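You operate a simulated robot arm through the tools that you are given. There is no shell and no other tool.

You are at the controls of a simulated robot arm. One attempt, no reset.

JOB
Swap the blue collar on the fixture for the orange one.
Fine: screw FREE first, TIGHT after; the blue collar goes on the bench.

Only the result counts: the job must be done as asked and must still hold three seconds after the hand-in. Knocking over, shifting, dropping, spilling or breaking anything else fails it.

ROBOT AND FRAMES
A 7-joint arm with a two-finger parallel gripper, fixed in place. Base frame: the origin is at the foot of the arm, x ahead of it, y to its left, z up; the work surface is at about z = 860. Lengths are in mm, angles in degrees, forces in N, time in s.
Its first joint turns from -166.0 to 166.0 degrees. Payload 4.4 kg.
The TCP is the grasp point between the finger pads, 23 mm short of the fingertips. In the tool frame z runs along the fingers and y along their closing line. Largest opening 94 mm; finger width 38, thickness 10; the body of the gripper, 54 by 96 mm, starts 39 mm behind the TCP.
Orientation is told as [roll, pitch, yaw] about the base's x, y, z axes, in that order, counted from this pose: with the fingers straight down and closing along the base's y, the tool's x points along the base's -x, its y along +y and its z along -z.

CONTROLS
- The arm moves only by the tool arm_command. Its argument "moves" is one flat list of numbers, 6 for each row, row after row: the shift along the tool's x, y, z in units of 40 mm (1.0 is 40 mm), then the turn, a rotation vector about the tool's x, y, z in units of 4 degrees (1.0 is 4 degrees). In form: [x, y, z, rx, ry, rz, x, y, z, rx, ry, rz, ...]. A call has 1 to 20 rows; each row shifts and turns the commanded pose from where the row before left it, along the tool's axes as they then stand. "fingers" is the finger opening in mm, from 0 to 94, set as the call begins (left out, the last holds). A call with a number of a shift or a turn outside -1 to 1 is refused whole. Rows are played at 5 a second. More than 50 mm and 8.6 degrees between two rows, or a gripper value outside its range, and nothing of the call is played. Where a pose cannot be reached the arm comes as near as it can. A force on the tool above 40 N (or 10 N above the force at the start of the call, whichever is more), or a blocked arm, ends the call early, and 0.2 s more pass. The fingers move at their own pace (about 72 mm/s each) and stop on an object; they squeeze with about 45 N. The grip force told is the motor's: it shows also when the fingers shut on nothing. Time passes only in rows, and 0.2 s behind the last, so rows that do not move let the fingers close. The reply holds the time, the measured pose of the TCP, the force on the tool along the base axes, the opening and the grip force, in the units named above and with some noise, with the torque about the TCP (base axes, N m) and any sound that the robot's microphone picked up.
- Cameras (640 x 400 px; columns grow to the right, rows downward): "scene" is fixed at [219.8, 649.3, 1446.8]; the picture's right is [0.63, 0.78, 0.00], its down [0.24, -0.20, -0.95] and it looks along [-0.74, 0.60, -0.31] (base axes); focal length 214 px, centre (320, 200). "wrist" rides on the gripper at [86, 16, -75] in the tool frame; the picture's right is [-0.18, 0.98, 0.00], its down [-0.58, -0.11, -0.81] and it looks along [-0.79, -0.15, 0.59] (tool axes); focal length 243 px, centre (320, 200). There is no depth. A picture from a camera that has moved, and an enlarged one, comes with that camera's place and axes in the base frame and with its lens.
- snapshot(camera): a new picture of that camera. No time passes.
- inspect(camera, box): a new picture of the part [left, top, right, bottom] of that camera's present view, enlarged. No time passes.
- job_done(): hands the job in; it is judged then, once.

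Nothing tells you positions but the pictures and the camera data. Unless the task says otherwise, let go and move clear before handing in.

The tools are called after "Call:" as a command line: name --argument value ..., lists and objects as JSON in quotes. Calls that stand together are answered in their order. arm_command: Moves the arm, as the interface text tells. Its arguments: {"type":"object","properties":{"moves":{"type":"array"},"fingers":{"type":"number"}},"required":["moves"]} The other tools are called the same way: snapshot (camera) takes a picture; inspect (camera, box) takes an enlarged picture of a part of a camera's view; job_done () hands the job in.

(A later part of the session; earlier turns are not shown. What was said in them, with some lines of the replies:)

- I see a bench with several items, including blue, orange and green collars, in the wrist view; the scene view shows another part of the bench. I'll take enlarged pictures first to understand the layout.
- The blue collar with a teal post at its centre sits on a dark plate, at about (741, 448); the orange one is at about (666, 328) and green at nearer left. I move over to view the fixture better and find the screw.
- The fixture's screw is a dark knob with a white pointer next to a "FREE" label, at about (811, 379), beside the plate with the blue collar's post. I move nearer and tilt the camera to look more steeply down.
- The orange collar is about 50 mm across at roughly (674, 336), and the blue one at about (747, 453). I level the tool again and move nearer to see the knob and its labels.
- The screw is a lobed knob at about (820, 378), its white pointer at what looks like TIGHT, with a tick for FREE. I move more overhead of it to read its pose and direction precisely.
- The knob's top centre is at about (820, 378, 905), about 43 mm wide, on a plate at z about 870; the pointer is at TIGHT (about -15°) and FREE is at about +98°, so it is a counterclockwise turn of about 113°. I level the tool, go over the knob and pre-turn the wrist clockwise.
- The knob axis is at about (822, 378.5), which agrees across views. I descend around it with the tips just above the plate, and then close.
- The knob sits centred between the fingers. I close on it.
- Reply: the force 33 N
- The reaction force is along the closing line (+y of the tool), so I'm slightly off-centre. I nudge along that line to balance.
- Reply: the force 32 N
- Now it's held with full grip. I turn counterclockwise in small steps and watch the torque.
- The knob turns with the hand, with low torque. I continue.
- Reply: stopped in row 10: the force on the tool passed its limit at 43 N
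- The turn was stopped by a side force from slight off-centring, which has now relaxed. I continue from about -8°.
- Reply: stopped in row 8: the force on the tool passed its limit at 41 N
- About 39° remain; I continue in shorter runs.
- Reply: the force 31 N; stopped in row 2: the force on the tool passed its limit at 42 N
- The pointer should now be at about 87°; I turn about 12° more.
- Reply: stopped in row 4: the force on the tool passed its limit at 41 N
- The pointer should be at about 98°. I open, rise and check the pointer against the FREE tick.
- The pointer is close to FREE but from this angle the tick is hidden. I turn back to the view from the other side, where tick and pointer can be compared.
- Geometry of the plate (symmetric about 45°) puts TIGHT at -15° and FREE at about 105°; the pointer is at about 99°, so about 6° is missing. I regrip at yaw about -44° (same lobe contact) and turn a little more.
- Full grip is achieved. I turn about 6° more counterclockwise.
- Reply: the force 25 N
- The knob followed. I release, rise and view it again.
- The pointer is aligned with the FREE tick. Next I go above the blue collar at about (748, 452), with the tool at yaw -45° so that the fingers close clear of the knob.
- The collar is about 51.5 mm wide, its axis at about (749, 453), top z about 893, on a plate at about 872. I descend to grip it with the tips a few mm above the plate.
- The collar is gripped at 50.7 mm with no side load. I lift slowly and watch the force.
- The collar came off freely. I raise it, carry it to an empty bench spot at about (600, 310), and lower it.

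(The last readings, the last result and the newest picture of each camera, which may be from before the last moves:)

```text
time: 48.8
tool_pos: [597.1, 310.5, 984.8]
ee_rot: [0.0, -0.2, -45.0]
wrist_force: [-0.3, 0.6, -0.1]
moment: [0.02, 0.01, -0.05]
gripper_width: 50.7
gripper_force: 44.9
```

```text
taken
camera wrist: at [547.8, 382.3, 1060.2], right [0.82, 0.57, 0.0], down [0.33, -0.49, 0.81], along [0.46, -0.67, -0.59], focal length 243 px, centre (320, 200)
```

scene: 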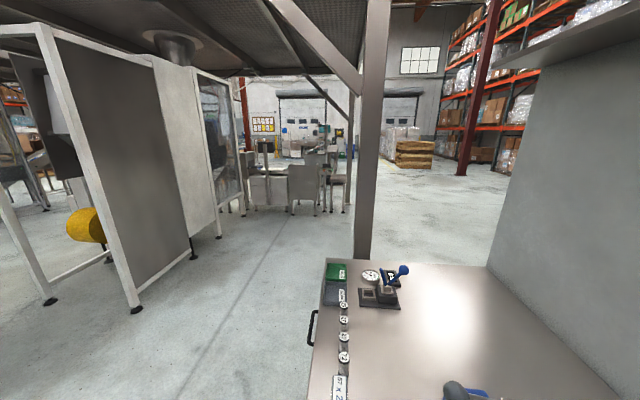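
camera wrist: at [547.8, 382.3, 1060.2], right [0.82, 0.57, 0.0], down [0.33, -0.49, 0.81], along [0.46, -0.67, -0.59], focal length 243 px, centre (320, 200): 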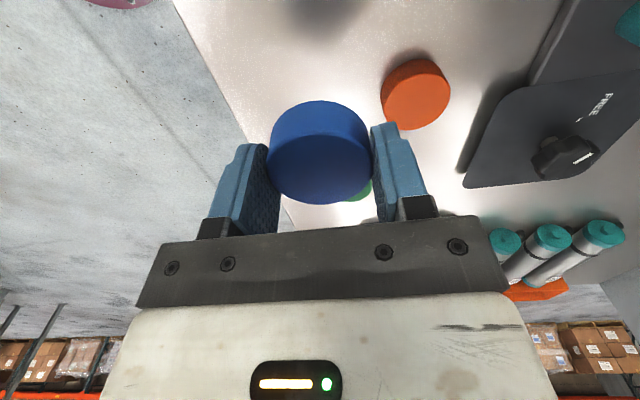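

The spot below is clear bench. I lower it, slowly at the end.

Call:
arm_command --moves '[0, 0, 0.5, 0, 0, 0, 0, 0, 0.5, 0, 0, 0, 0, 0, 0.5, 0, 0, 0, 0, 0, 0.5, 0, 0, 0, 0, 0, 0.25, 0, 0, 0, 0, 0, 0.1, 0, 0, 0, 0, 0, 0, 0, 0, 0]'

Call:
arm_command --moves '[0, 0, 0.025, 0, 0, 0, 0, 0, 0.025, 0, 0, 0, 0, 0, 0, 0, 0, 0]'

Call:
snapshot --camera "wrist"

```text
time: 50.4
tool_pos: [600.3, 310.2, 890.2]
ee_rot: [0.1, -0.2, -45.0]
wrist_force: [0.1, -0.1, -1.2]
moment: [-0.03, 0.0, -0.03]
gripper_width: 50.5
gripper_force: 44.8
```

```text
time: 51.2
tool_pos: [600.4, 310.7, 888.3]
ee_rot: [0.1, -0.1, -44.9]
wrist_force: [1.3, -0.2, -0.5]
moment: [-0.01, 0.0, 0.01]
gripper_width: 50.2
gripper_force: 44.8
```

```text
taken
camera wrist: at [550.0, 383.1, 963.2], right [0.82, 0.57, 0.0], down [0.33, -0.49, 0.81], along [0.46, -0.67, -0.59], focal length 243 px, centre (320, 200)
```

wrist: 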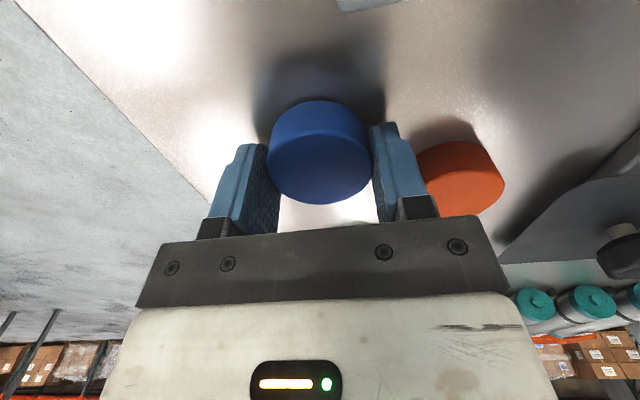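

Call:
arm_command --moves '[0, 0, 0.02, 0, 0, 0, 0, 0, 0.02, 0, 0, 0, 0, 0, 0, 0, 0, 0]'

Call:
arm_command --moves '[0, 0, 0.02, 0, 0, 0, 0, 0, 0.02, 0, 0, 0, 0, 0, 0, 0, 0, 0]'

Call:
inspect --camera "wrist" --box '[190, 60, 450, 240]'

```text
time: 52.0
tool_pos: [598.2, 310.5, 887.0]
ee_rot: [-0.1, -0.1, -44.9]
wrist_force: [-0.3, -1.1, -0.9]
moment: [0.02, 0.01, 0.0]
gripper_width: 50.5
gripper_force: 44.8
```

```text
time: 52.8
tool_pos: [599.4, 310.3, 887.7]
ee_rot: [0.0, -0.4, -45.1]
wrist_force: [-1.5, 6.6, 18.1]
moment: [-0.02, 0.26, -0.09]
gripper_width: 50.5
gripper_force: 45.3
```

```text
2.22 times, centred on (320, 150) of wrist
camera zoom: at [549.6, 383.0, 960.7], right [0.82, 0.57, 0.0], down [0.33, -0.49, 0.81], along [0.46, -0.67, -0.59], focal length 539 px, centre (320, 311)
```

zoom: 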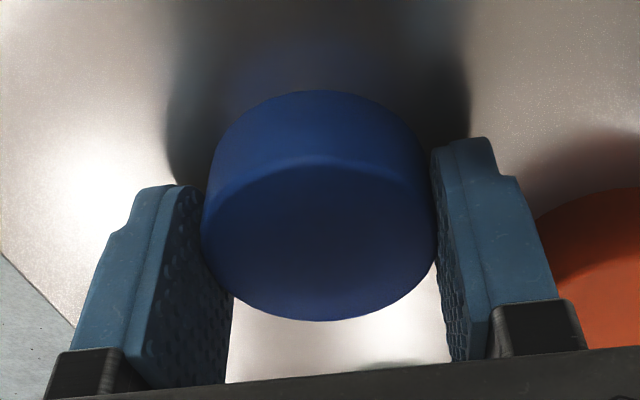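

It touched the bench at 18 N. I ease off half a millimetre and open only to 60 mm to stay clear of the orange collar, then rise.

Call:
arm_command --moves '[0, 0, -0.012, 0, 0, 0, 0, 0, 0, 0, 0, 0]'

Call:
arm_command --moves '[0, 0, 0, 0, 0, 0, 0, 0, 0, 0, 0, 0, 0, 0, -0.2, 0, 0, 0, 0, 0, -0.5, 0, 0, 0, 0, 0, -0.7, 0, 0, 0, 0, 0, -0.7, 0, 0, 0, 0, 0, 0, 0, 0, 0]' --fingers 60

Call:
snapshot --camera "wrist"

```text
time: 53.4
tool_pos: [600.1, 310.1, 887.0]
ee_rot: [0.2, -0.2, -45.1]
wrist_force: [1.5, -0.9, 24.5]
moment: [-0.19, 0.21, -0.02]
gripper_width: 50.2
gripper_force: 45.1
```

```text
time: 55.0
tool_pos: [600.2, 308.2, 969.7]
ee_rot: [0.1, -0.1, -45.1]
wrist_force: [-0.3, -0.1, 0.3]
moment: [0.04, 0.02, 0.0]
gripper_width: 60.1
gripper_force: 0.1
```

```text
taken
camera wrist: at [550.6, 381.4, 1043.9], right [0.82, 0.57, 0.0], down [0.33, -0.49, 0.81], along [0.46, -0.67, -0.59], focal length 243 px, centre (320, 200)
```

wrist: 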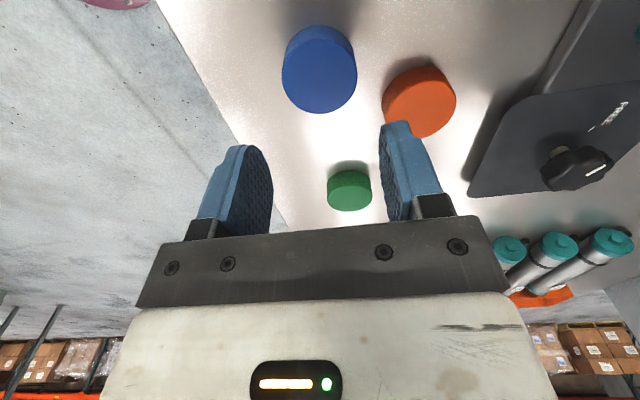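

The blue collar stands on the bench. Next, I measure the orange one.

Call:
inspect --camera "wrist" --box '[270, 10, 470, 160]'

```text
2.67 times, centred on (370, 85) of wrist
camera zoom: at [550.6, 381.4, 1043.9], right [0.82, 0.57, 0.0], down [0.33, -0.49, 0.81], along [0.46, -0.67, -0.59], focal length 647 px, centre (187, 507)
```

zoom: 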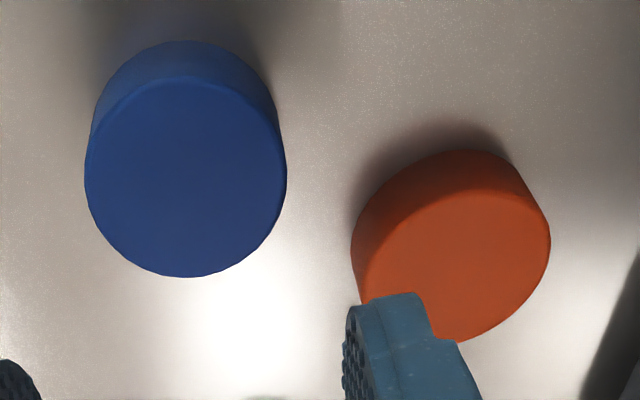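

Orange is at about (674, 336). To keep the fingers clear of the blue collar I turn to yaw 0° and move over the orange one.

Call:
arm_command --moves '[0, 0, -0.3, 0, 0, -1, 0, 0, 0, 0, 0, -1, 0, 0, 0, 0, 0, -1, 0, 0, 0, 0, 0, -1, 0, 0, 0, 0, 0, -1, 0, 0, 0, 0, 0, -1, 0, 0, 0, 0, 0, -1, 0, 0, 0, 0, 0, -1, 0, 0, 0, 0, 0, -1, 0, 0, 0, 0, 0, -1, 0, 0, 0, 0, 0, -1, 0, 0, 0, 0, 0, -0.27, -0.6, 0.23, 0, 0, 0, 0, -0.6, 0.23, 0, 0, 0, 0, -0.6, 0.23, 0, 0, 0, 0, 0, 0, 0, 0, 0, 0]' --fingers 80

Call:
snapshot --camera "wrist"

Call:
inspect --camera "wrist" --box '[240, 0, 400, 130]'

```text
time: 58.4
tool_pos: [670.3, 338.8, 981.8]
ee_rot: [-0.1, -0.1, 0.0]
wrist_force: [0.0, -1.0, -1.0]
moment: [-0.01, -0.01, 0.01]
gripper_width: 79.9
gripper_force: 0.0
```

```text
taken
camera wrist: at [583.9, 355.3, 1056.5], right [0.18, 0.98, 0.0], down [0.58, -0.11, 0.81], along [0.79, -0.15, -0.59], focal length 243 px, centre (320, 200)
```

wrist: 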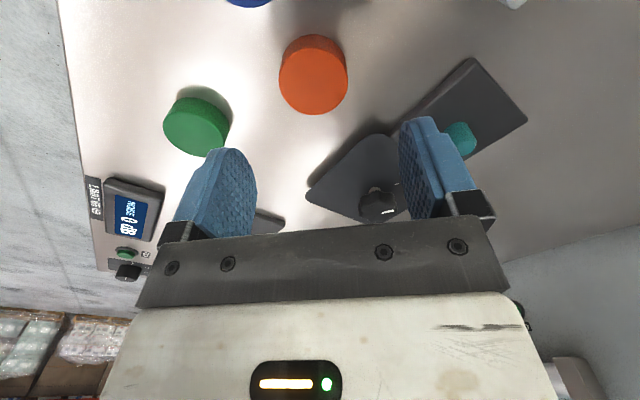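

```text
3.08 times, centred on (320, 65) of wrist
camera zoom: at [583.9, 355.3, 1056.5], right [0.18, 0.98, 0.0], down [0.58, -0.11, 0.81], along [0.79, -0.15, -0.59], focal length 746 px, centre (320, 615)
```

zoom: 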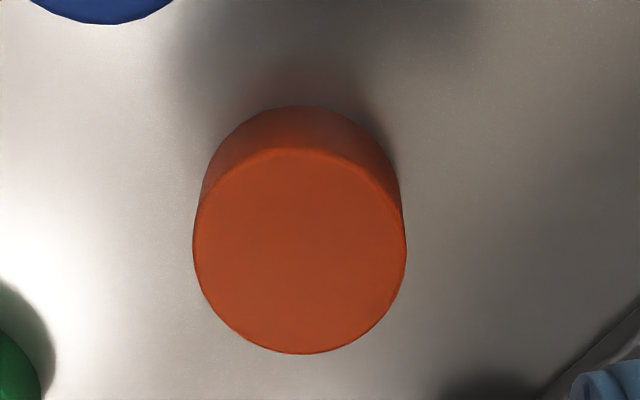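

Orange's axis is about (675, 333). I centre on it and descend to 887.

Call:
arm_command --moves '[-0.12, -0.137, 0.3, 0, 0, 0, 0, 0, 0.5, 0, 0, 0, 0, 0, 0.5, 0, 0, 0, 0, 0, 0.5, 0, 0, 0, 0, 0, 0.4, 0, 0, 0, 0, 0, 0.17, 0, 0, 0, 0, 0, 0, 0, 0, 0]'

Call:
inspect --camera "wrist" --box '[190, 60, 450, 240]'

```text
time: 60.0
tool_pos: [675.4, 332.3, 888.4]
ee_rot: [-0.1, -0.1, 0.0]
wrist_force: [0.0, 0.5, -0.4]
moment: [0.03, -0.02, -0.02]
gripper_width: 79.9
gripper_force: 0.2
```

```text
2.22 times, centred on (320, 150) of wrist
camera zoom: at [588.3, 348.9, 963.1], right [0.18, 0.98, 0.0], down [0.58, -0.11, 0.81], along [0.79, -0.15, -0.59], focal length 539 px, centre (320, 311)
```

zoom: 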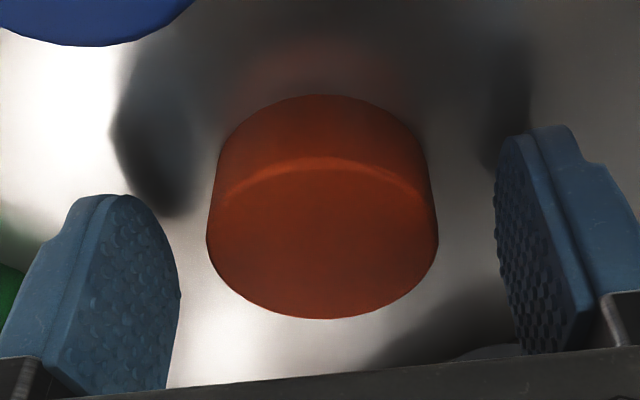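

It looks almost the same in the hand view as the blue collar did when it was on the post. I lower 1 mm and close.

Call:
arm_command --moves '[0, 0, 0.03, 0, 0, 0, 0, 0, 0, 0, 0, 0]'

Call:
arm_command --moves '[0, 0, 0, 0, 0, 0, 0, 0, 0, 0, 0, 0, 0, 0, 0, 0, 0, 0, 0, 0, 0, 0, 0, 0]' --fingers 35

Call:
inspect --camera "wrist" --box '[190, 60, 450, 240]'

```text
time: 60.6
tool_pos: [676.6, 332.5, 886.9]
ee_rot: [-0.2, -0.1, 0.1]
wrist_force: [0.3, 0.7, -0.2]
moment: [-0.01, -0.02, -0.01]
gripper_width: 80.1
gripper_force: 0.1
```

```text
time: 61.6
tool_pos: [675.5, 332.9, 887.3]
ee_rot: [0.0, 0.0, 0.0]
wrist_force: [-0.2, -1.0, 2.5]
moment: [0.03, 0.06, 0.04]
gripper_width: 49.3
gripper_force: 45.2
```

```text
2.22 times, centred on (320, 150) of wrist
camera zoom: at [589.5, 348.6, 961.9], right [0.18, 0.98, 0.0], down [0.58, -0.11, 0.81], along [0.79, -0.15, -0.59], focal length 539 px, centre (320, 311)
```

zoom: 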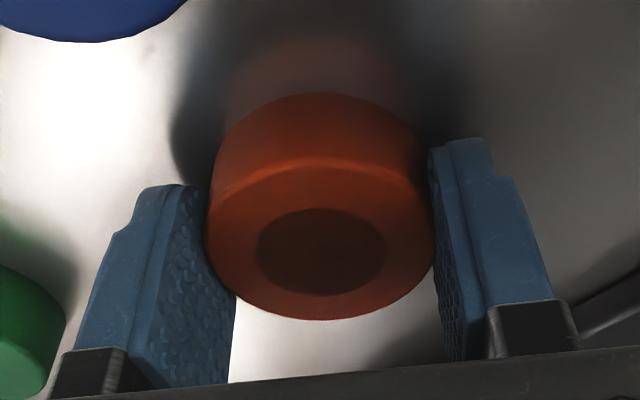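

The orange collar is gripped, its bore visible and centred much like the post was. I lift it and turn to yaw -45°.

Call:
arm_command --moves '[0, 0, -0.2, 0, 0, 0, 0, 0, -0.4, 0, 0, 0, 0, 0, -0.6, 0, 0, 0, 0, 0, -0.7, 0, 0, 0, 0, 0, -0.6, 0, 0, 0, 0, 0, 0, 0, 0, 1, 0, 0, 0, 0, 0, 1, 0, 0, 0, 0, 0, 1, 0, 0, 0, 0, 0, 1, 0, 0, 0, 0, 0, 1, 0, 0, 0, 0, 0, 1, 0, 0, 0, 0, 0, 1, 0, 0, 0, 0, 0, 1, 0, 0, 0, 0, 0, 1, 0, 0, 0, 0, 0, 1, 0, 0, 0, 0, 0, 1, 0, 0, 0, 0, 0, 0.25, 0, 0, 0, 0, 0, 0]'

Call:
inspect --camera "wrist" --box '[190, 60, 450, 240]'

Call:
snapshot --camera "wrist"

```text
time: 65.4
tool_pos: [675.1, 331.6, 986.8]
ee_rot: [0.0, 0.0, -44.9]
wrist_force: [-0.1, 0.3, 0.0]
moment: [0.0, -0.02, -0.01]
gripper_width: 49.0
gripper_force: 44.7
```

```text
2.22 times, centred on (320, 150) of wrist
camera zoom: at [625.7, 404.7, 1061.8], right [0.82, 0.57, 0.0], down [0.33, -0.49, 0.81], along [0.46, -0.67, -0.59], focal length 539 px, centre (320, 311)
```

zoom: 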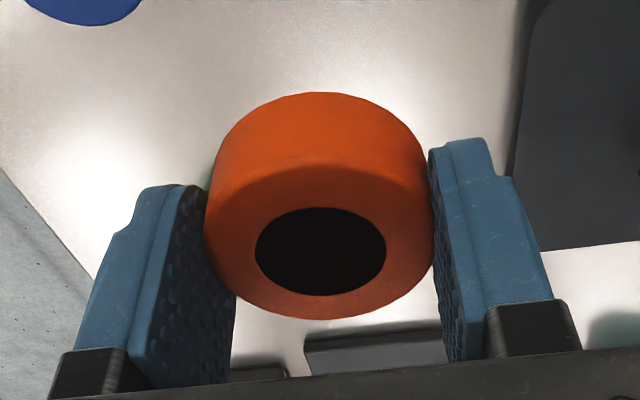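

```text
taken
camera wrist: at [625.7, 404.7, 1061.8], right [0.82, 0.57, 0.0], down [0.33, -0.49, 0.81], along [0.46, -0.67, -0.59], focal length 243 px, centre (320, 200)
```

wrist: 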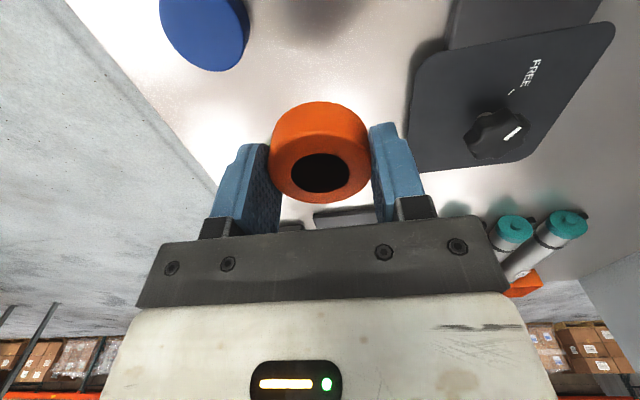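

The orange collar is centred in the hand with its bore visible. I carry it to above the post.

Call:
arm_command --moves '[0.164, 0.687, 0, 0, 0, 0, 0.164, 0.687, 0, 0, 0, 0, 0.164, 0.687, 0, 0, 0, 0, 0.164, 0.687, 0, 0, 0, 0, 0.164, 0.687, 0, 0, 0, 0, 0, 0, 0, 0, 0, 0]'

Call:
snapshot --camera "wrist"

```text
time: 66.8
tool_pos: [752.2, 451.6, 984.0]
ee_rot: [0.0, -0.1, -44.9]
wrist_force: [-0.3, -0.2, -0.1]
moment: [-0.01, 0.0, -0.01]
gripper_width: 49.1
gripper_force: 44.7
```

```text
taken
camera wrist: at [701.9, 524.3, 1059.3], right [0.82, 0.57, 0.0], down [0.33, -0.49, 0.81], along [0.46, -0.67, -0.59], focal length 243 px, centre (320, 200)
```

wrist: 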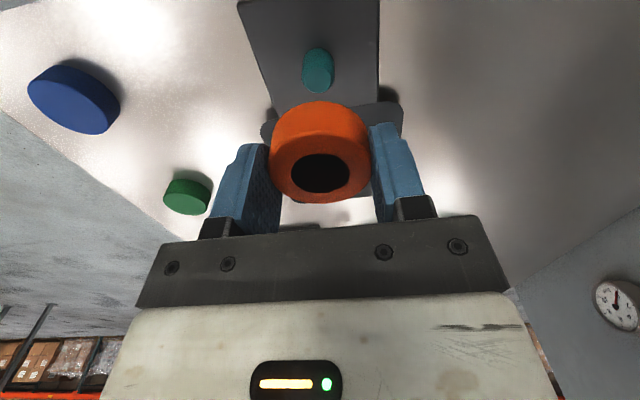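

Call:
inspect --camera "wrist" --box '[270, 20, 370, 100]'

```text
5.00 times, centred on (320, 60) of wrist
camera zoom: at [701.9, 524.3, 1059.3], right [0.82, 0.57, 0.0], down [0.33, -0.49, 0.81], along [0.46, -0.67, -0.59], focal length 1213 px, centre (320, 900)
```

zoom: 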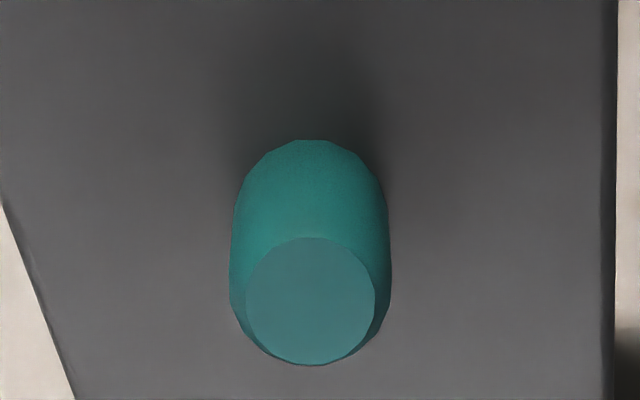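

The post is visible: about 22 mm wide with a chamfered top. By comparing with the earlier grip view I need a shift of about 1.6 mm along tool x and -1.35 mm along tool y; then I go down to just above the post.

Call:
arm_command --moves '[0.04, -0.034, 0, 0, 0, 0, 0, 0, 0.4, 0, 0, 0, 0, 0, 0.4, 0, 0, 0, 0, 0, 0.3, 0, 0, 0, 0, 0, 0.2, 0, 0, 0, 0, 0, 0, 0, 0, 0]'

Call:
snapshot --camera "wrist"

Call:
inspect --camera "wrist" --box '[190, 0, 450, 180]'

```text
time: 68.2
tool_pos: [749.2, 454.0, 934.3]
ee_rot: [0.0, -0.2, -44.9]
wrist_force: [0.3, -0.1, -0.5]
moment: [0.0, 0.0, 0.02]
gripper_width: 49.0
gripper_force: 45.3
```

```text
taken
camera wrist: at [698.6, 526.3, 1008.8], right [0.82, 0.57, 0.0], down [0.33, -0.49, 0.81], along [0.46, -0.67, -0.59], focal length 243 px, centre (320, 200)
```

wrist: 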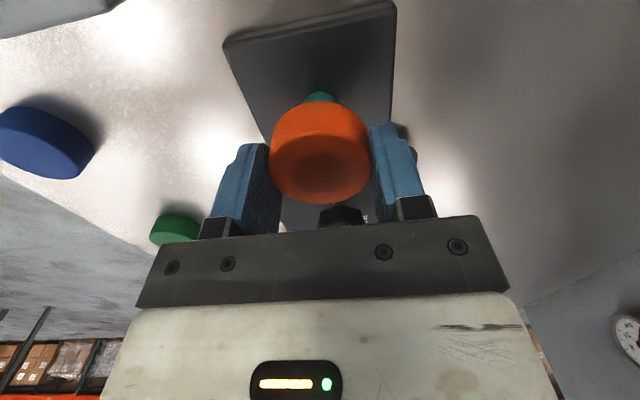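

```text
2.22 times, centred on (320, 90) of wrist
camera zoom: at [698.6, 526.3, 1008.8], right [0.82, 0.57, 0.0], down [0.33, -0.49, 0.81], along [0.46, -0.67, -0.59], focal length 539 px, centre (320, 444)
```

zoom: 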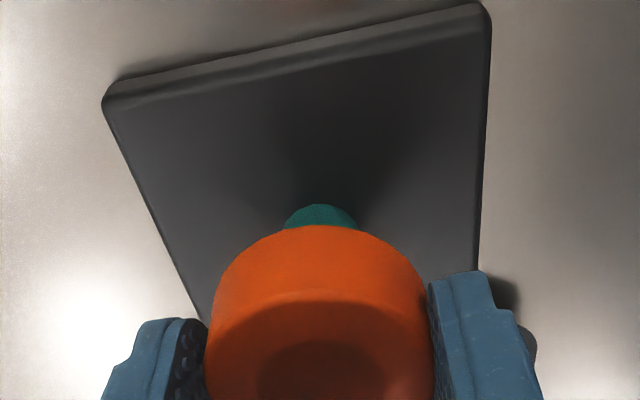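

Laterally the post and collar line up. I lower slowly, watching the force.

Call:
arm_command --moves '[0, 0, 0.1, 0, 0, 0, 0, 0, 0.1, 0, 0, 0, 0, 0, 0.1, 0, 0, 0, 0, 0, 0.1, 0, 0, 0, 0, 0, 0, 0, 0, 0]'

Call:
inspect --camera "wrist" --box '[190, 60, 450, 240]'

```text
time: 69.4
tool_pos: [748.7, 452.6, 917.7]
ee_rot: [0.0, 0.0, -44.9]
wrist_force: [-0.5, 0.4, -0.3]
moment: [0.0, 0.01, -0.01]
gripper_width: 49.2
gripper_force: 45.0
```

```text
2.22 times, centred on (320, 150) of wrist
camera zoom: at [698.0, 526.2, 992.4], right [0.82, 0.57, 0.0], down [0.33, -0.49, 0.81], along [0.46, -0.67, -0.59], focal length 539 px, centre (320, 311)
```

zoom: 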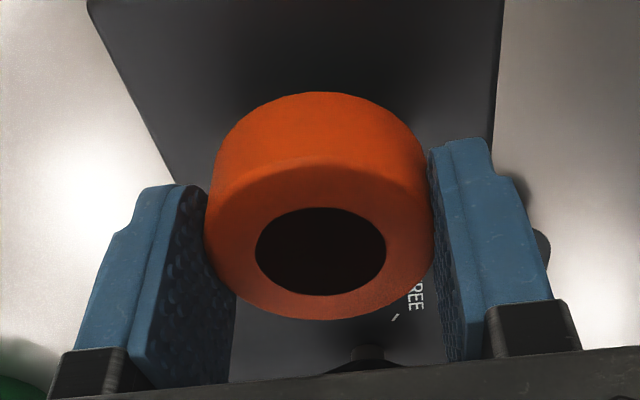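

Call:
arm_command --moves '[0, 0, 0.08, 0, 0, 0, 0, 0, 0.08, 0, 0, 0, 0, 0, 0.08, 0, 0, 0, 0, 0, 0, 0, 0, 0]'

Call:
inspect --camera "wrist" --box '[190, 60, 450, 240]'

```text
time: 70.4
tool_pos: [746.6, 453.9, 907.7]
ee_rot: [0.1, -0.1, -44.9]
wrist_force: [-0.7, -0.2, -0.4]
moment: [-0.02, 0.0, -0.03]
gripper_width: 49.1
gripper_force: 45.4
```

```text
2.22 times, centred on (320, 150) of wrist
camera zoom: at [697.4, 526.7, 981.8], right [0.82, 0.57, 0.0], down [0.33, -0.49, 0.81], along [0.46, -0.67, -0.59], focal length 539 px, centre (320, 311)
```

zoom: 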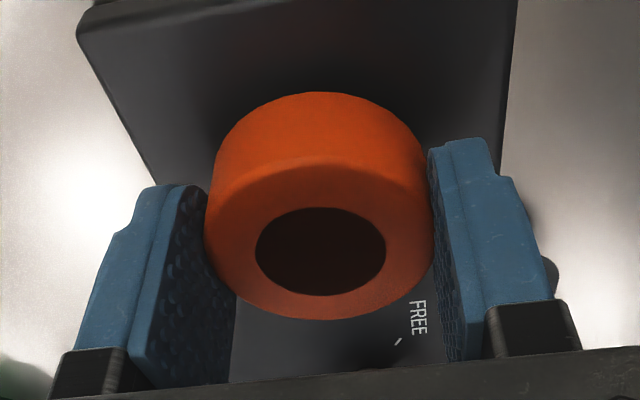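

No contact force so far, but the background shows that the tool is about 1.8 mm too far along tool x compared with the blue grip. I correct this and continue down.

Call:
arm_command --moves '[-0.04, 0, 0, 0, 0, 0, 0, 0, 0, 0, 0, 0]'

Call:
arm_command --moves '[0, 0, 0.06, 0, 0, 0, 0, 0, 0.06, 0, 0, 0, 0, 0, 0, 0, 0, 0]'

Call:
inspect --camera "wrist" --box '[190, 60, 450, 240]'

```text
time: 71.0
tool_pos: [747.2, 452.7, 908.1]
ee_rot: [0.0, -0.1, -44.9]
wrist_force: [0.7, 0.0, -0.1]
moment: [0.01, -0.04, 0.02]
gripper_width: 49.1
gripper_force: 44.5
```

```text
time: 71.8
tool_pos: [747.8, 453.3, 903.2]
ee_rot: [0.1, -0.1, -45.1]
wrist_force: [0.4, 0.2, -0.9]
moment: [0.03, 0.0, 0.0]
gripper_width: 48.8
gripper_force: 44.6
```

```text
2.22 times, centred on (320, 150) of wrist
camera zoom: at [698.3, 525.1, 977.9], right [0.82, 0.57, 0.0], down [0.33, -0.49, 0.81], along [0.46, -0.67, -0.59], focal length 539 px, centre (320, 311)
```

zoom: 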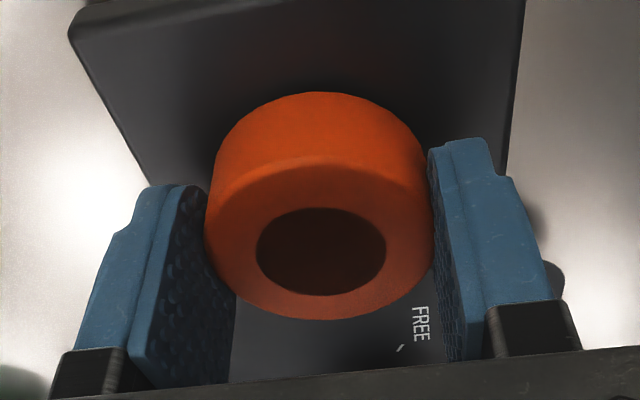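

Call:
arm_command --moves '[0, 0, 0.04, 0, 0, 0, 0, 0, 0.04, 0, 0, 0, 0, 0, 0, 0, 0, 0]'

Call:
arm_command --moves '[0, 0, 0.02, 0, 0, 0, 0, 0, 0.02, 0, 0, 0, 0, 0, 0, 0, 0, 0]'

Call:
inspect --camera "wrist" --box '[190, 60, 450, 240]'

```text
time: 72.6
tool_pos: [748.1, 451.7, 900.2]
ee_rot: [-0.1, -0.1, -44.9]
wrist_force: [-0.4, -0.5, -0.1]
moment: [-0.03, 0.02, 0.04]
gripper_width: 49.1
gripper_force: 45.3
```

```text
time: 73.4
tool_pos: [748.3, 451.4, 899.1]
ee_rot: [0.0, -0.1, -44.8]
wrist_force: [-0.3, -0.4, -0.1]
moment: [0.01, 0.0, 0.01]
gripper_width: 49.0
gripper_force: 45.0
```

```text
2.22 times, centred on (320, 150) of wrist
camera zoom: at [698.3, 524.1, 974.2], right [0.82, 0.57, 0.0], down [0.33, -0.49, 0.81], along [0.46, -0.67, -0.59], focal length 539 px, centre (320, 311)
```

zoom: 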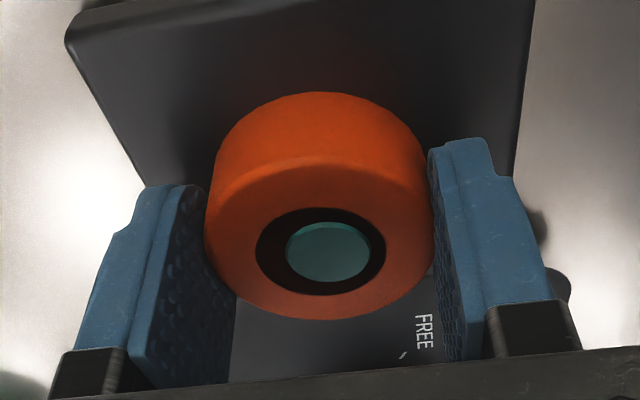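

The post now shows through the bore, about 1 mm to the +y side. I shift a little and go down to seat the collar.

Call:
arm_command --moves '[0, 0.025, 0, 0, 0, 0, 0, 0, 0.02, 0, 0, 0, 0, 0, 0, 0, 0, 0]'

Call:
arm_command --moves '[0, 0, 0.02, 0, 0, 0, 0, 0, 0, 0, 0, 0]'

Call:
arm_command --moves '[0, 0, 0.02, 0, 0, 0, 0, 0, 0, 0, 0, 0]'

```text
time: 74.2
tool_pos: [749.5, 452.0, 899.8]
ee_rot: [0.1, -0.2, -44.9]
wrist_force: [-3.5, 0.3, 16.8]
moment: [-0.1, 0.39, -0.03]
gripper_width: 49.1
gripper_force: 45.2
```

```text
time: 74.8
tool_pos: [750.4, 453.9, 900.3]
ee_rot: [0.2, -0.2, -44.9]
wrist_force: [-8.0, -4.1, 34.4]
moment: [-0.31, 0.65, -0.03]
gripper_width: 49.2
gripper_force: 44.8
```

```text
time: 75.3
tool_pos: [750.2, 452.7, 900.3]
ee_rot: [0.3, -0.2, -44.9]
wrist_force: [0.2, 0.6, 4.0]
moment: [-0.01, 0.08, 0.05]
gripper_width: 49.0
gripper_force: 45.2
stopped in row 2: the force on the tool passed its limit at 47 N (the readings are from after the stop); the commanded pose is now the measured one
```

It contacts at about 899, as expected for seating on the plate. I check the view.

Call:
inspect --camera "wrist" --box '[190, 60, 450, 240]'

```text
2.22 times, centred on (320, 150) of wrist
camera zoom: at [700.2, 525.5, 974.1], right [0.82, 0.57, 0.0], down [0.33, -0.49, 0.81], along [0.46, -0.66, -0.59], focal length 539 px, centre (320, 311)
```

zoom: 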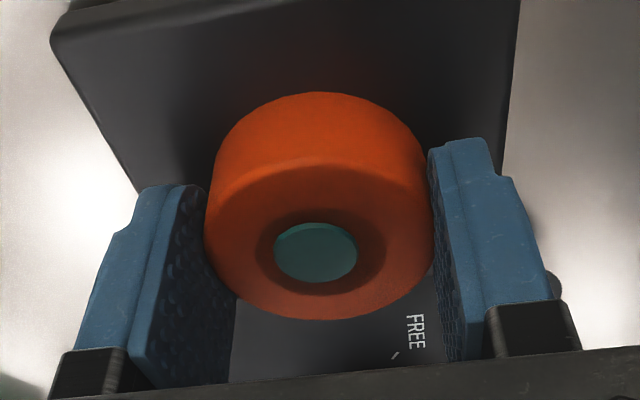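

It looks seated with the post through the bore. I release and rise.

Call:
arm_command --moves '[0, 0, 0, 0, 0, 0, 0, 0, 0, 0, 0, 0, 0, 0, 0, 0, 0, 0, 0, 0, -0.2, 0, 0, 0, 0, 0, -0.4, 0, 0, 0, 0, 0, -0.6, 0, 0, 0, 0, 0, -0.7, 0, 0, 0, 0, 0, -0.6, 0, 0, 0, 0, 0, 0, 0, 0, 0]' --fingers 75

Call:
snapshot --camera "wrist"

Call:
inspect --camera "wrist" --box '[240, 0, 400, 130]'

```text
time: 77.3
tool_pos: [749.6, 453.1, 999.5]
ee_rot: [0.2, -0.1, -44.9]
wrist_force: [0.4, 0.5, 0.4]
moment: [-0.02, 0.0, 0.0]
gripper_width: 74.9
gripper_force: 0.1
```

```text
taken
camera wrist: at [699.8, 525.3, 1074.4], right [0.82, 0.57, 0.0], down [0.33, -0.49, 0.81], along [0.46, -0.66, -0.59], focal length 243 px, centre (320, 200)
```

wrist: 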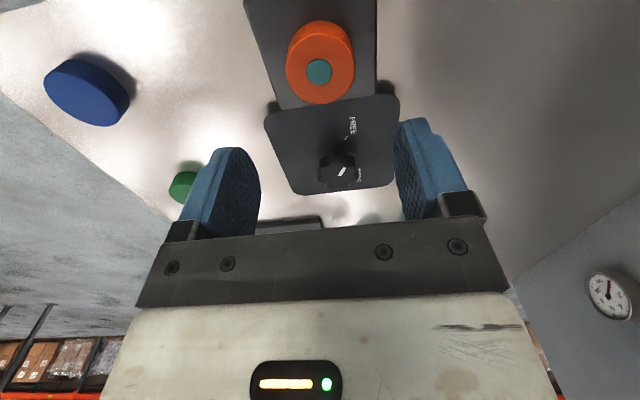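

```text
3.08 times, centred on (320, 65) of wrist
camera zoom: at [699.8, 525.3, 1074.4], right [0.82, 0.57, 0.0], down [0.33, -0.49, 0.81], along [0.46, -0.66, -0.59], focal length 746 px, centre (320, 615)
```

zoom: 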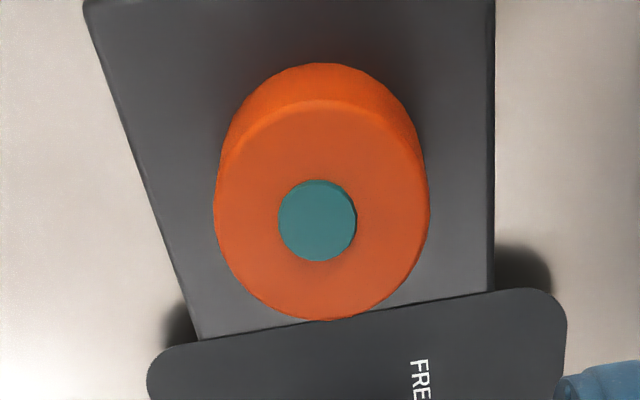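

Orange is seated in the same place and at the same height as blue was. Now I go back over the knob and turn the wrist to yaw +65°, ready to tighten clockwise.

Call:
arm_command --moves '[-0.654, -0.009, 0, 0, 0, 0, -0.654, -0.009, 0, 0, 0, 0, -0.654, -0.009, 0, 0, 0, 0, -0.654, -0.009, 0, 0, 0, 0, 0, 0, 0, 0, 0, -1, 0, 0, 0, 0, 0, -1, 0, 0, 0, 0, 0, -1, 0, 0, 0, 0, 0, -1, 0, 0, 0, 0, 0, -1, 0, 0, 0, 0, 0, -1, 0, 0, 0, 0, 0, -1, 0, 0, 0, 0, 0, -1, 0, 0, 0, 0, 0, -1, 0, 0, 0, 0, 0, -1, 0, 0, 0, 0, 0, -1, 0, 0, 0, 0, 0, -1, 0, 0, 0, 0, 0, -1, 0, 0, 0, 0, 0, -1]'

Call:
arm_command --moves '[0, 0, 0, 0, 0, -1, 0, 0, 0, 0, 0, -1, 0, 0, 0, 0, 0, -1, 0, 0, 0, 0, 0, -1, 0, 0, 0, 0, 0, -1, 0, 0, 0, 0, 0, -1, 0, 0, 0, 0, 0, -1, 0, 0, 0, 0, 0, -1, 0, 0, 0, 0, 0, -1, 0, 0, 0, 0, 0, -1, 0, 0, 0, 0, 0, -0.5, 0, 0, 0, 0, 0, 0]'

Call:
snapshot --camera "wrist"

```text
time: 81.1
tool_pos: [822.2, 378.3, 1000.1]
ee_rot: [0.0, -0.2, 11.2]
wrist_force: [0.1, -0.1, 0.3]
moment: [0.0, 0.0, 0.0]
gripper_width: 75.0
gripper_force: 0.0
```

```text
time: 83.7
tool_pos: [823.0, 377.4, 998.9]
ee_rot: [-0.3, -0.1, 53.1]
wrist_force: [0.1, -0.4, -0.3]
moment: [-0.01, -0.01, -0.01]
gripper_width: 75.1
gripper_force: 0.0
```

```text
taken
camera wrist: at [757.5, 318.2, 1073.9], right [-0.68, 0.74, 0.0], down [0.43, 0.4, 0.81], along [0.6, 0.55, -0.59], focal length 243 px, centre (320, 200)
```

wrist: 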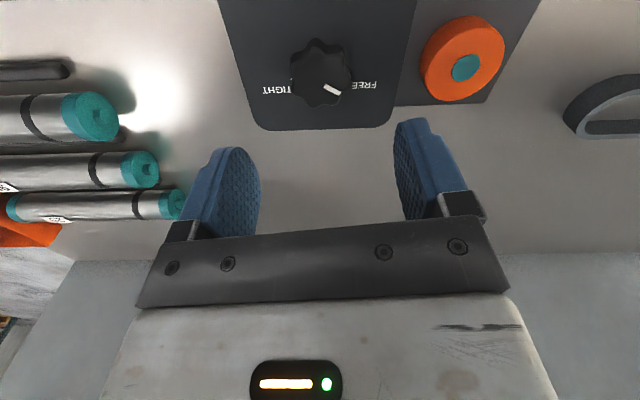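

Three more rows take me to 65°; then I descend around the knob.

Call:
arm_command --moves '[0, 0, 0, 0, 0, -1, 0, 0, 0, 0, 0, -1, 0, 0, 0, 0, 0, -1, 0, 0, 0.5, 0, 0, 0, 0, 0, 0.5, 0, 0, 0, 0, 0, 0.5, 0, 0, 0, 0, 0, 0.5, 0, 0, 0, 0, 0, 0.5, 0, 0, 0, 0, 0, 0.03, 0, 0, 0, 0, 0, 0, 0, 0, 0]'

Call:
inspect --camera "wrist" --box '[190, 60, 450, 240]'

```text
time: 85.9
tool_pos: [823.4, 377.6, 897.9]
ee_rot: [-0.1, -0.1, 65.1]
wrist_force: [0.3, 0.6, -0.2]
moment: [0.0, -0.01, 0.02]
gripper_width: 75.0
gripper_force: 0.0
```

```text
2.22 times, centred on (320, 150) of wrist
camera zoom: at [772.1, 307.0, 972.6], right [-0.81, 0.58, 0.0], down [0.34, 0.48, 0.81], along [0.47, 0.66, -0.59], focal length 539 px, centre (320, 311)
```

zoom: 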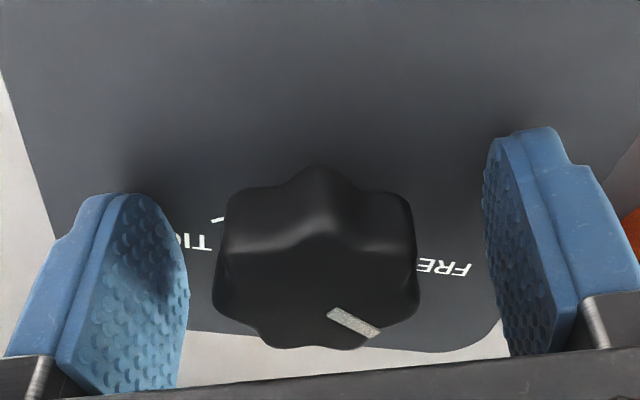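

Call:
arm_command --moves '[0, -0.018, 0, 0, 0, 0, 0, 0, 0, 0, 0, 0, 0, 0, 0, 0, 0, 0, 0, 0, 0, 0, 0, 0]' --fingers 30

Call:
inspect --camera "wrist" --box '[190, 60, 450, 240]'

```text
time: 86.9
tool_pos: [822.9, 377.4, 898.5]
ee_rot: [-0.2, -0.1, 65.0]
wrist_force: [4.9, 0.9, -1.3]
moment: [0.58, 0.29, -0.03]
gripper_width: 41.7
gripper_force: 45.1
```

```text
2.22 times, centred on (320, 150) of wrist
camera zoom: at [772.4, 306.3, 972.9], right [-0.81, 0.58, 0.0], down [0.34, 0.48, 0.81], along [0.47, 0.66, -0.59], focal length 539 px, centre (320, 311)
```

zoom: 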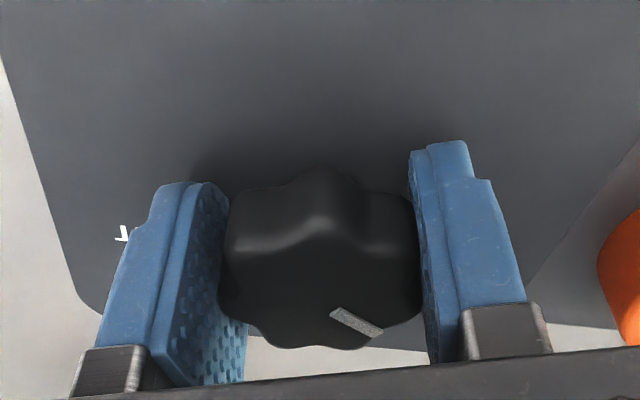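

A balanced full grip. I turn clockwise towards TIGHT in runs.

Call:
arm_command --moves '[0, 0, 0, 0, 0, 1, 0, 0, 0, 0, 0, 1, 0, 0, 0, 0, 0, 1, 0, 0, 0, 0, 0, 1, 0, 0, 0, 0, 0, 1, 0, 0, 0, 0, 0, 1, 0, 0, 0, 0, 0, 1, 0, 0, 0, 0, 0, 1, 0, 0, 0, 0, 0, 0]'

Call:
inspect --camera "wrist" --box '[190, 60, 450, 240]'

```text
time: 88.9
tool_pos: [823.7, 378.1, 898.7]
ee_rot: [-0.2, -0.1, 33.1]
wrist_force: [-28.6, 8.0, 19.5]
moment: [0.56, 0.1, 0.0]
gripper_width: 41.2
gripper_force: 45.4
```

```text
2.22 times, centred on (320, 150) of wrist
camera zoom: at [742.0, 344.5, 972.8], right [-0.38, 0.92, 0.0], down [0.54, 0.23, 0.81], along [0.75, 0.31, -0.59], focal length 539 px, centre (320, 311)
```

zoom: 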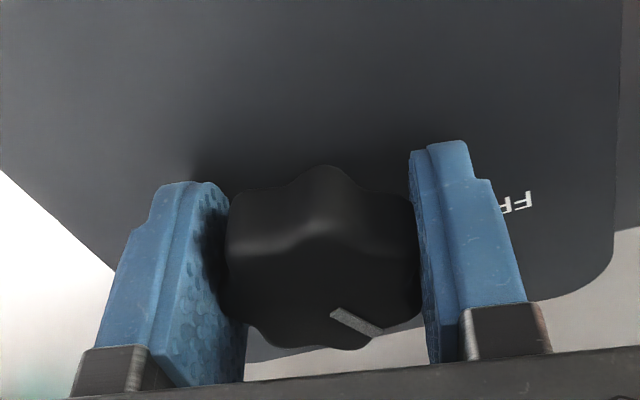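

Call:
arm_command --moves '[0.02, 0, -0.01, 0, 0, 1, 0, 0, 0, 0, 0, 1, 0, 0, 0, 0, 0, 1, 0, 0, 0, 0, 0, 1, 0, 0, 0, 0, 0, 1, 0, 0, 0, 0, 0, 1, 0, 0, 0, 0, 0, 0]'

Call:
inspect --camera "wrist" --box '[190, 60, 450, 240]'

```text
time: 90.0
tool_pos: [822.9, 378.2, 898.6]
ee_rot: [0.0, -0.4, 14.5]
wrist_force: [7.5, 13.8, -8.3]
moment: [0.12, 0.16, 0.01]
gripper_width: 41.7
gripper_force: 44.7
stopped in row 5: the force on the tool passed its limit at 48 N (the readings are from after the stop); the commanded pose is now the measured one
```

```text
2.22 times, centred on (320, 150) of wrist
camera zoom: at [735.3, 372.2, 972.7], right [-0.07, 1.0, 0.0], down [0.59, 0.04, 0.81], along [0.81, 0.06, -0.59], focal length 539 px, centre (320, 311)
```

zoom: 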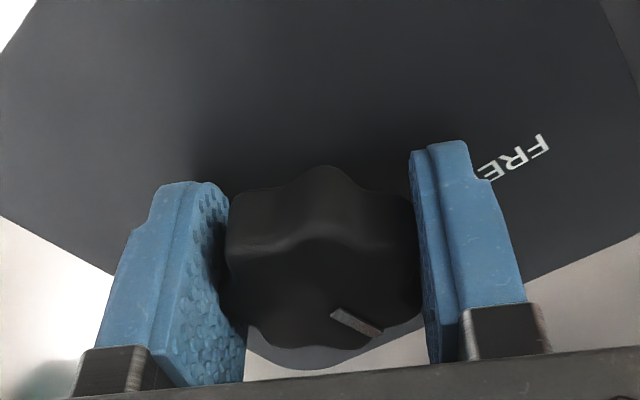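

Yaw is now 14.5°, so about 70° remain. I continue in short runs.

Call:
arm_command --moves '[0, 0, 0, 0, 0, 1, 0, 0, 0, 0, 0, 1, 0, 0, 0, 0, 0, 1, 0, 0, 0, 0, 0, 1, 0, 0, 0, 0, 0, 1, 0, 0, 0, 0, 0, 0]'

Call:
arm_command --moves '[0, 0, 0, 0, 0, 1, 0, 0, 0, 0, 0, 1, 0, 0, 0, 0, 0, 1, 0, 0, 0, 0, 0, 1, 0, 0, 0, 0, 0, 0]'

Call:
inspect --camera "wrist" --box '[190, 60, 450, 240]'

```text
time: 91.2
tool_pos: [823.1, 379.3, 898.4]
ee_rot: [0.0, -0.3, -3.6]
wrist_force: [12.1, 11.9, -9.7]
moment: [-0.3, 0.01, 0.0]
gripper_width: 41.8
gripper_force: 44.7
stopped in row 5: the force on the tool passed its limit at 43 N (the readings are from after the stop); the commanded pose is now the measured one
```

```text
time: 92.4
tool_pos: [823.3, 379.3, 899.1]
ee_rot: [0.2, -0.3, -19.8]
wrist_force: [22.7, 8.6, -18.4]
moment: [-0.69, -0.43, -0.02]
gripper_width: 41.5
gripper_force: 45.0
```

```text
2.22 times, centred on (320, 150) of wrist
camera zoom: at [747.1, 423.0, 972.8], right [0.51, 0.86, 0.0], down [0.51, -0.3, 0.81], along [0.7, -0.41, -0.59], focal length 539 px, centre (320, 311)
```

zoom: 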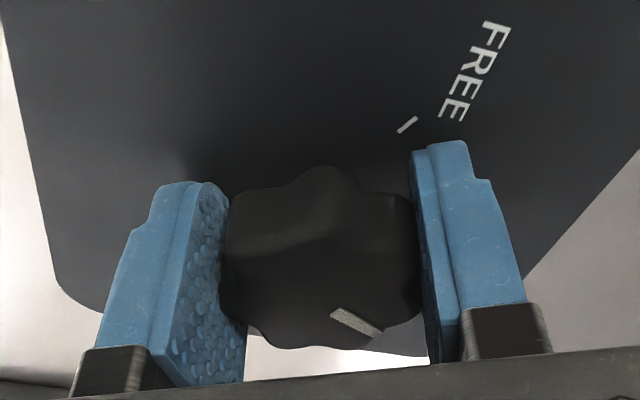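

Call:
arm_command --moves '[-0.015, 0.005, 0.015, 0, 0, 1, 0, 0, 0, 0, 0, 1, 0, 0, 0, 0, 0, 1, 0, 0, 0, 0, 0, 1, 0, 0, 0, 0, 0, 0]'

Call:
arm_command --moves '[0, 0, 0, 0, 0, 1, 0, 0, 0, 0, 0, 1, 0, 0, 0, 0, 0, 1, 0, 0, 0, 0, 0, 0]'

Call:
inspect --camera "wrist" --box '[190, 60, 450, 240]'

```text
time: 93.6
tool_pos: [823.3, 378.5, 899.4]
ee_rot: [0.3, -0.2, -35.8]
wrist_force: [20.7, 21.5, -14.9]
moment: [-0.29, 0.65, 0.01]
gripper_width: 41.9
gripper_force: 45.3
```

```text
time: 94.3
tool_pos: [823.5, 379.1, 898.8]
ee_rot: [0.3, -0.2, -43.8]
wrist_force: [15.4, 8.4, -10.0]
moment: [-0.12, 0.26, -0.01]
gripper_width: 41.8
gripper_force: 45.1
stopped in row 3: the force on the tool passed its limit at 45 N (the readings are from after the stop); the commanded pose is now the measured one
```

```text
2.22 times, centred on (320, 150) of wrist
camera zoom: at [771.8, 450.3, 973.0], right [0.81, 0.58, 0.01], down [0.34, -0.48, 0.81], along [0.47, -0.65, -0.59], focal length 539 px, centre (320, 311)
```

zoom: 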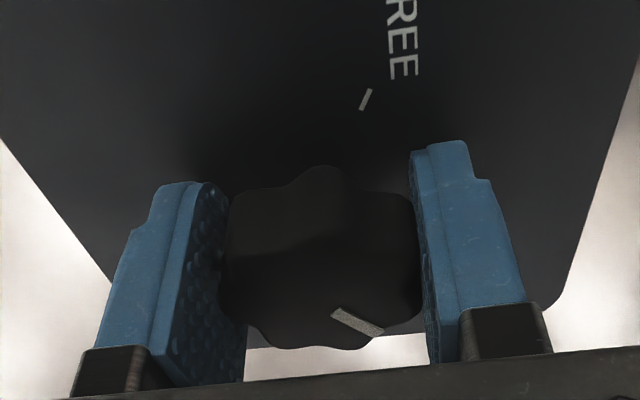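

About 12° remain to the original TIGHT position.

Call:
arm_command --moves '[0, 0, 0, 0, 0, 1, 0, 0, 0, 0, 0, 1, 0, 0, 0, 0, 0, 1, 0, 0, 0, 0, 0, 0]'

Call:
inspect --camera "wrist" --box '[210, 90, 430, 240]'

```text
time: 95.3
tool_pos: [822.3, 379.2, 899.7]
ee_rot: [0.3, 0.0, -55.9]
wrist_force: [6.8, 17.2, -8.9]
moment: [-0.08, 0.71, 0.61]
gripper_width: 41.7
gripper_force: 45.1
```

```text
2.67 times, centred on (320, 165) of wrist
camera zoom: at [787.7, 459.8, 974.3], right [0.92, 0.4, 0.01], down [0.23, -0.54, 0.81], along [0.33, -0.74, -0.59], focal length 647 px, centre (320, 293)
```

zoom: 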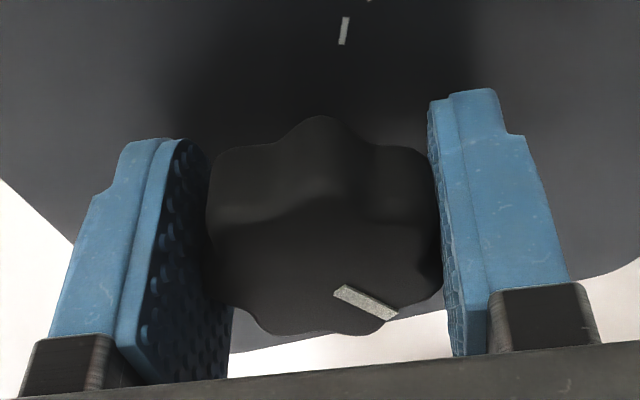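

A torque about z of 0.61 N·m has appeared, so the screw is at its tight stop. I press 1.5° more to confirm.

Call:
arm_command --moves '[0, 0, 0, 0, 0, 0.4, 0, 0, 0, 0, 0, 0]'

```text
time: 95.9
tool_pos: [823.9, 379.2, 900.6]
ee_rot: [0.4, -0.1, -57.4]
wrist_force: [2.3, 6.3, 0.8]
moment: [-0.69, 0.19, 1.24]
gripper_width: 42.1
gripper_force: 45.0
```

The torque grows to 1.24 N·m, so this is the hard stop: TIGHT. I release, rise and verify.

Call:
arm_command --moves '[0, 0, 0, 0, 0, 0, 0, 0, 0, 0, 0, 0, 0, 0, 0, 0, 0, 0, 0, 0, -0.3, 0, 0, 0, 0, 0, -0.6, 0, 0, 0, 0, 0, -0.8, 0, 0, 0, 0, 0, -0.8, 0, 0, 0, 0, 0, 0, 0, 0, 0]' --fingers 80

Call:
snapshot --camera "wrist"

Call:
inspect --camera "wrist" --box '[250, 0, 410, 130]'

```text
time: 97.7
tool_pos: [826.2, 377.8, 1000.6]
ee_rot: [0.4, -0.2, -57.4]
wrist_force: [0.4, 0.5, 0.5]
moment: [0.02, 0.0, 0.01]
gripper_width: 80.0
gripper_force: 0.0
```

```text
taken
camera wrist: at [791.6, 460.3, 1074.8], right [0.93, 0.37, 0.01], down [0.22, -0.55, 0.81], along [0.31, -0.75, -0.59], focal length 243 px, centre (320, 200)
```

wrist: 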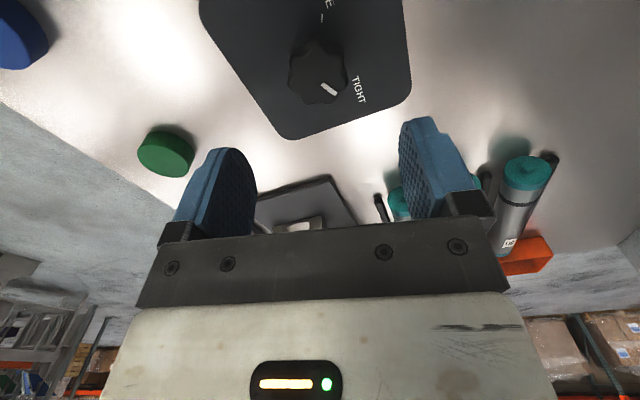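

```text
3.08 times, centred on (330, 65) of wrist
camera zoom: at [791.6, 460.3, 1074.8], right [0.93, 0.37, 0.01], down [0.22, -0.55, 0.81], along [0.31, -0.75, -0.59], focal length 746 px, centre (289, 615)
```

zoom: 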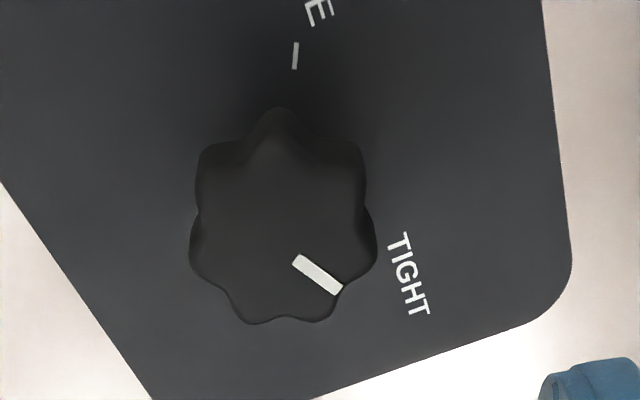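

The pointer is back at TIGHT. I retreat and check the overall scene.

Call:
arm_command --moves '[0, 0, -0.8, 0, 0, 0, 0, 0, -0.8, 0, 0, 0, 0.8, -0.5, 0, 0, 0, 0, 0.8, -0.5, 0, 0, 0, 0, 0.8, -0.5, 0, 0, 0, 0, 0.8, -0.5, 0, 0, 0, 0, 0, 0, 0, 0, 0, 0]'

Call:
snapshot --camera "wrist"

Call:
inspect --camera "wrist" --box '[240, 20, 480, 200]'

```text
time: 99.3
tool_pos: [685.3, 442.4, 1062.1]
ee_rot: [0.4, -0.1, -57.4]
wrist_force: [1.0, 0.2, -0.6]
moment: [-0.03, -0.03, -0.02]
gripper_width: 80.3
gripper_force: 0.2
```

```text
taken
camera wrist: at [651.9, 523.9, 1137.7], right [0.93, 0.37, 0.01], down [0.22, -0.55, 0.81], along [0.31, -0.75, -0.59], focal length 243 px, centre (320, 200)
```

wrist: 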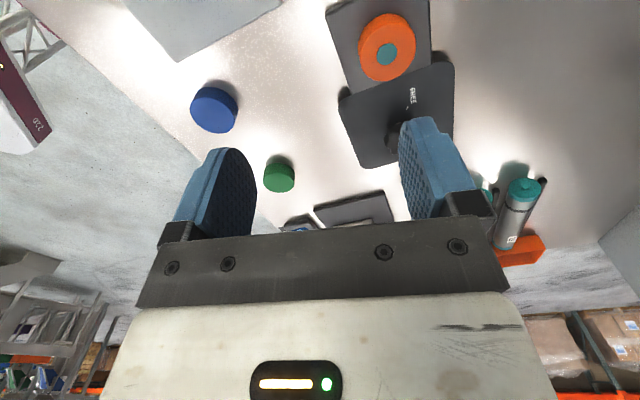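

```text
2.22 times, centred on (360, 110) of wrist
camera zoom: at [651.9, 523.9, 1137.7], right [0.93, 0.37, 0.01], down [0.22, -0.55, 0.81], along [0.31, -0.75, -0.59], focal length 539 px, centre (231, 400)
```

zoom: 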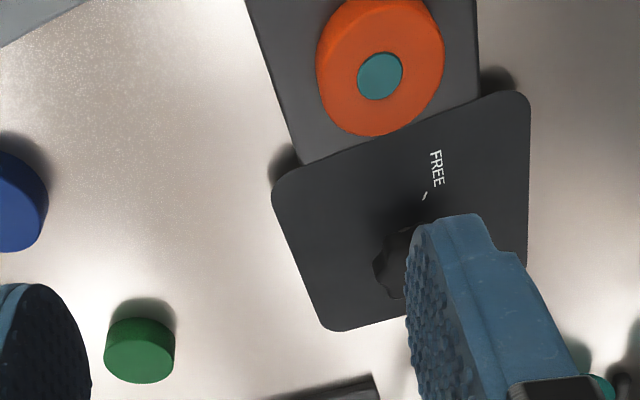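

The orange collar is on the post, the screw is at TIGHT, the blue collar stands on the bench, nothing else has been disturbed, and the hand is clear. I hand the job in.

Call:
job_done

```text
The job is handed in.
```

The orange collar is now on the fixture in place of the blue one, and I've handed the job in; I don't have the judging result yet.

- **Screw:** I turned the knob to the FREE mark before removing anything. After the swap I turned it back to TIGHT, where it came up hard against its stop (1.24 N·m of resistance).
- **Orange collar:** it sits on the post at the same spot and height the blue one had, with the post showing through its bore.
- **Blue collar:** it stands flat on clear bench at about (600, 310).
- **Rest of the bench:** in the last wrist picture nothing else looked moved or knocked over. The gripper is open and well clear of everything.

During the turns, the arm stopped itself several times on its force limit. Each time, the side force had dropped and I carried on from there. Seating the orange collar also ended on that limit, at 47 N.
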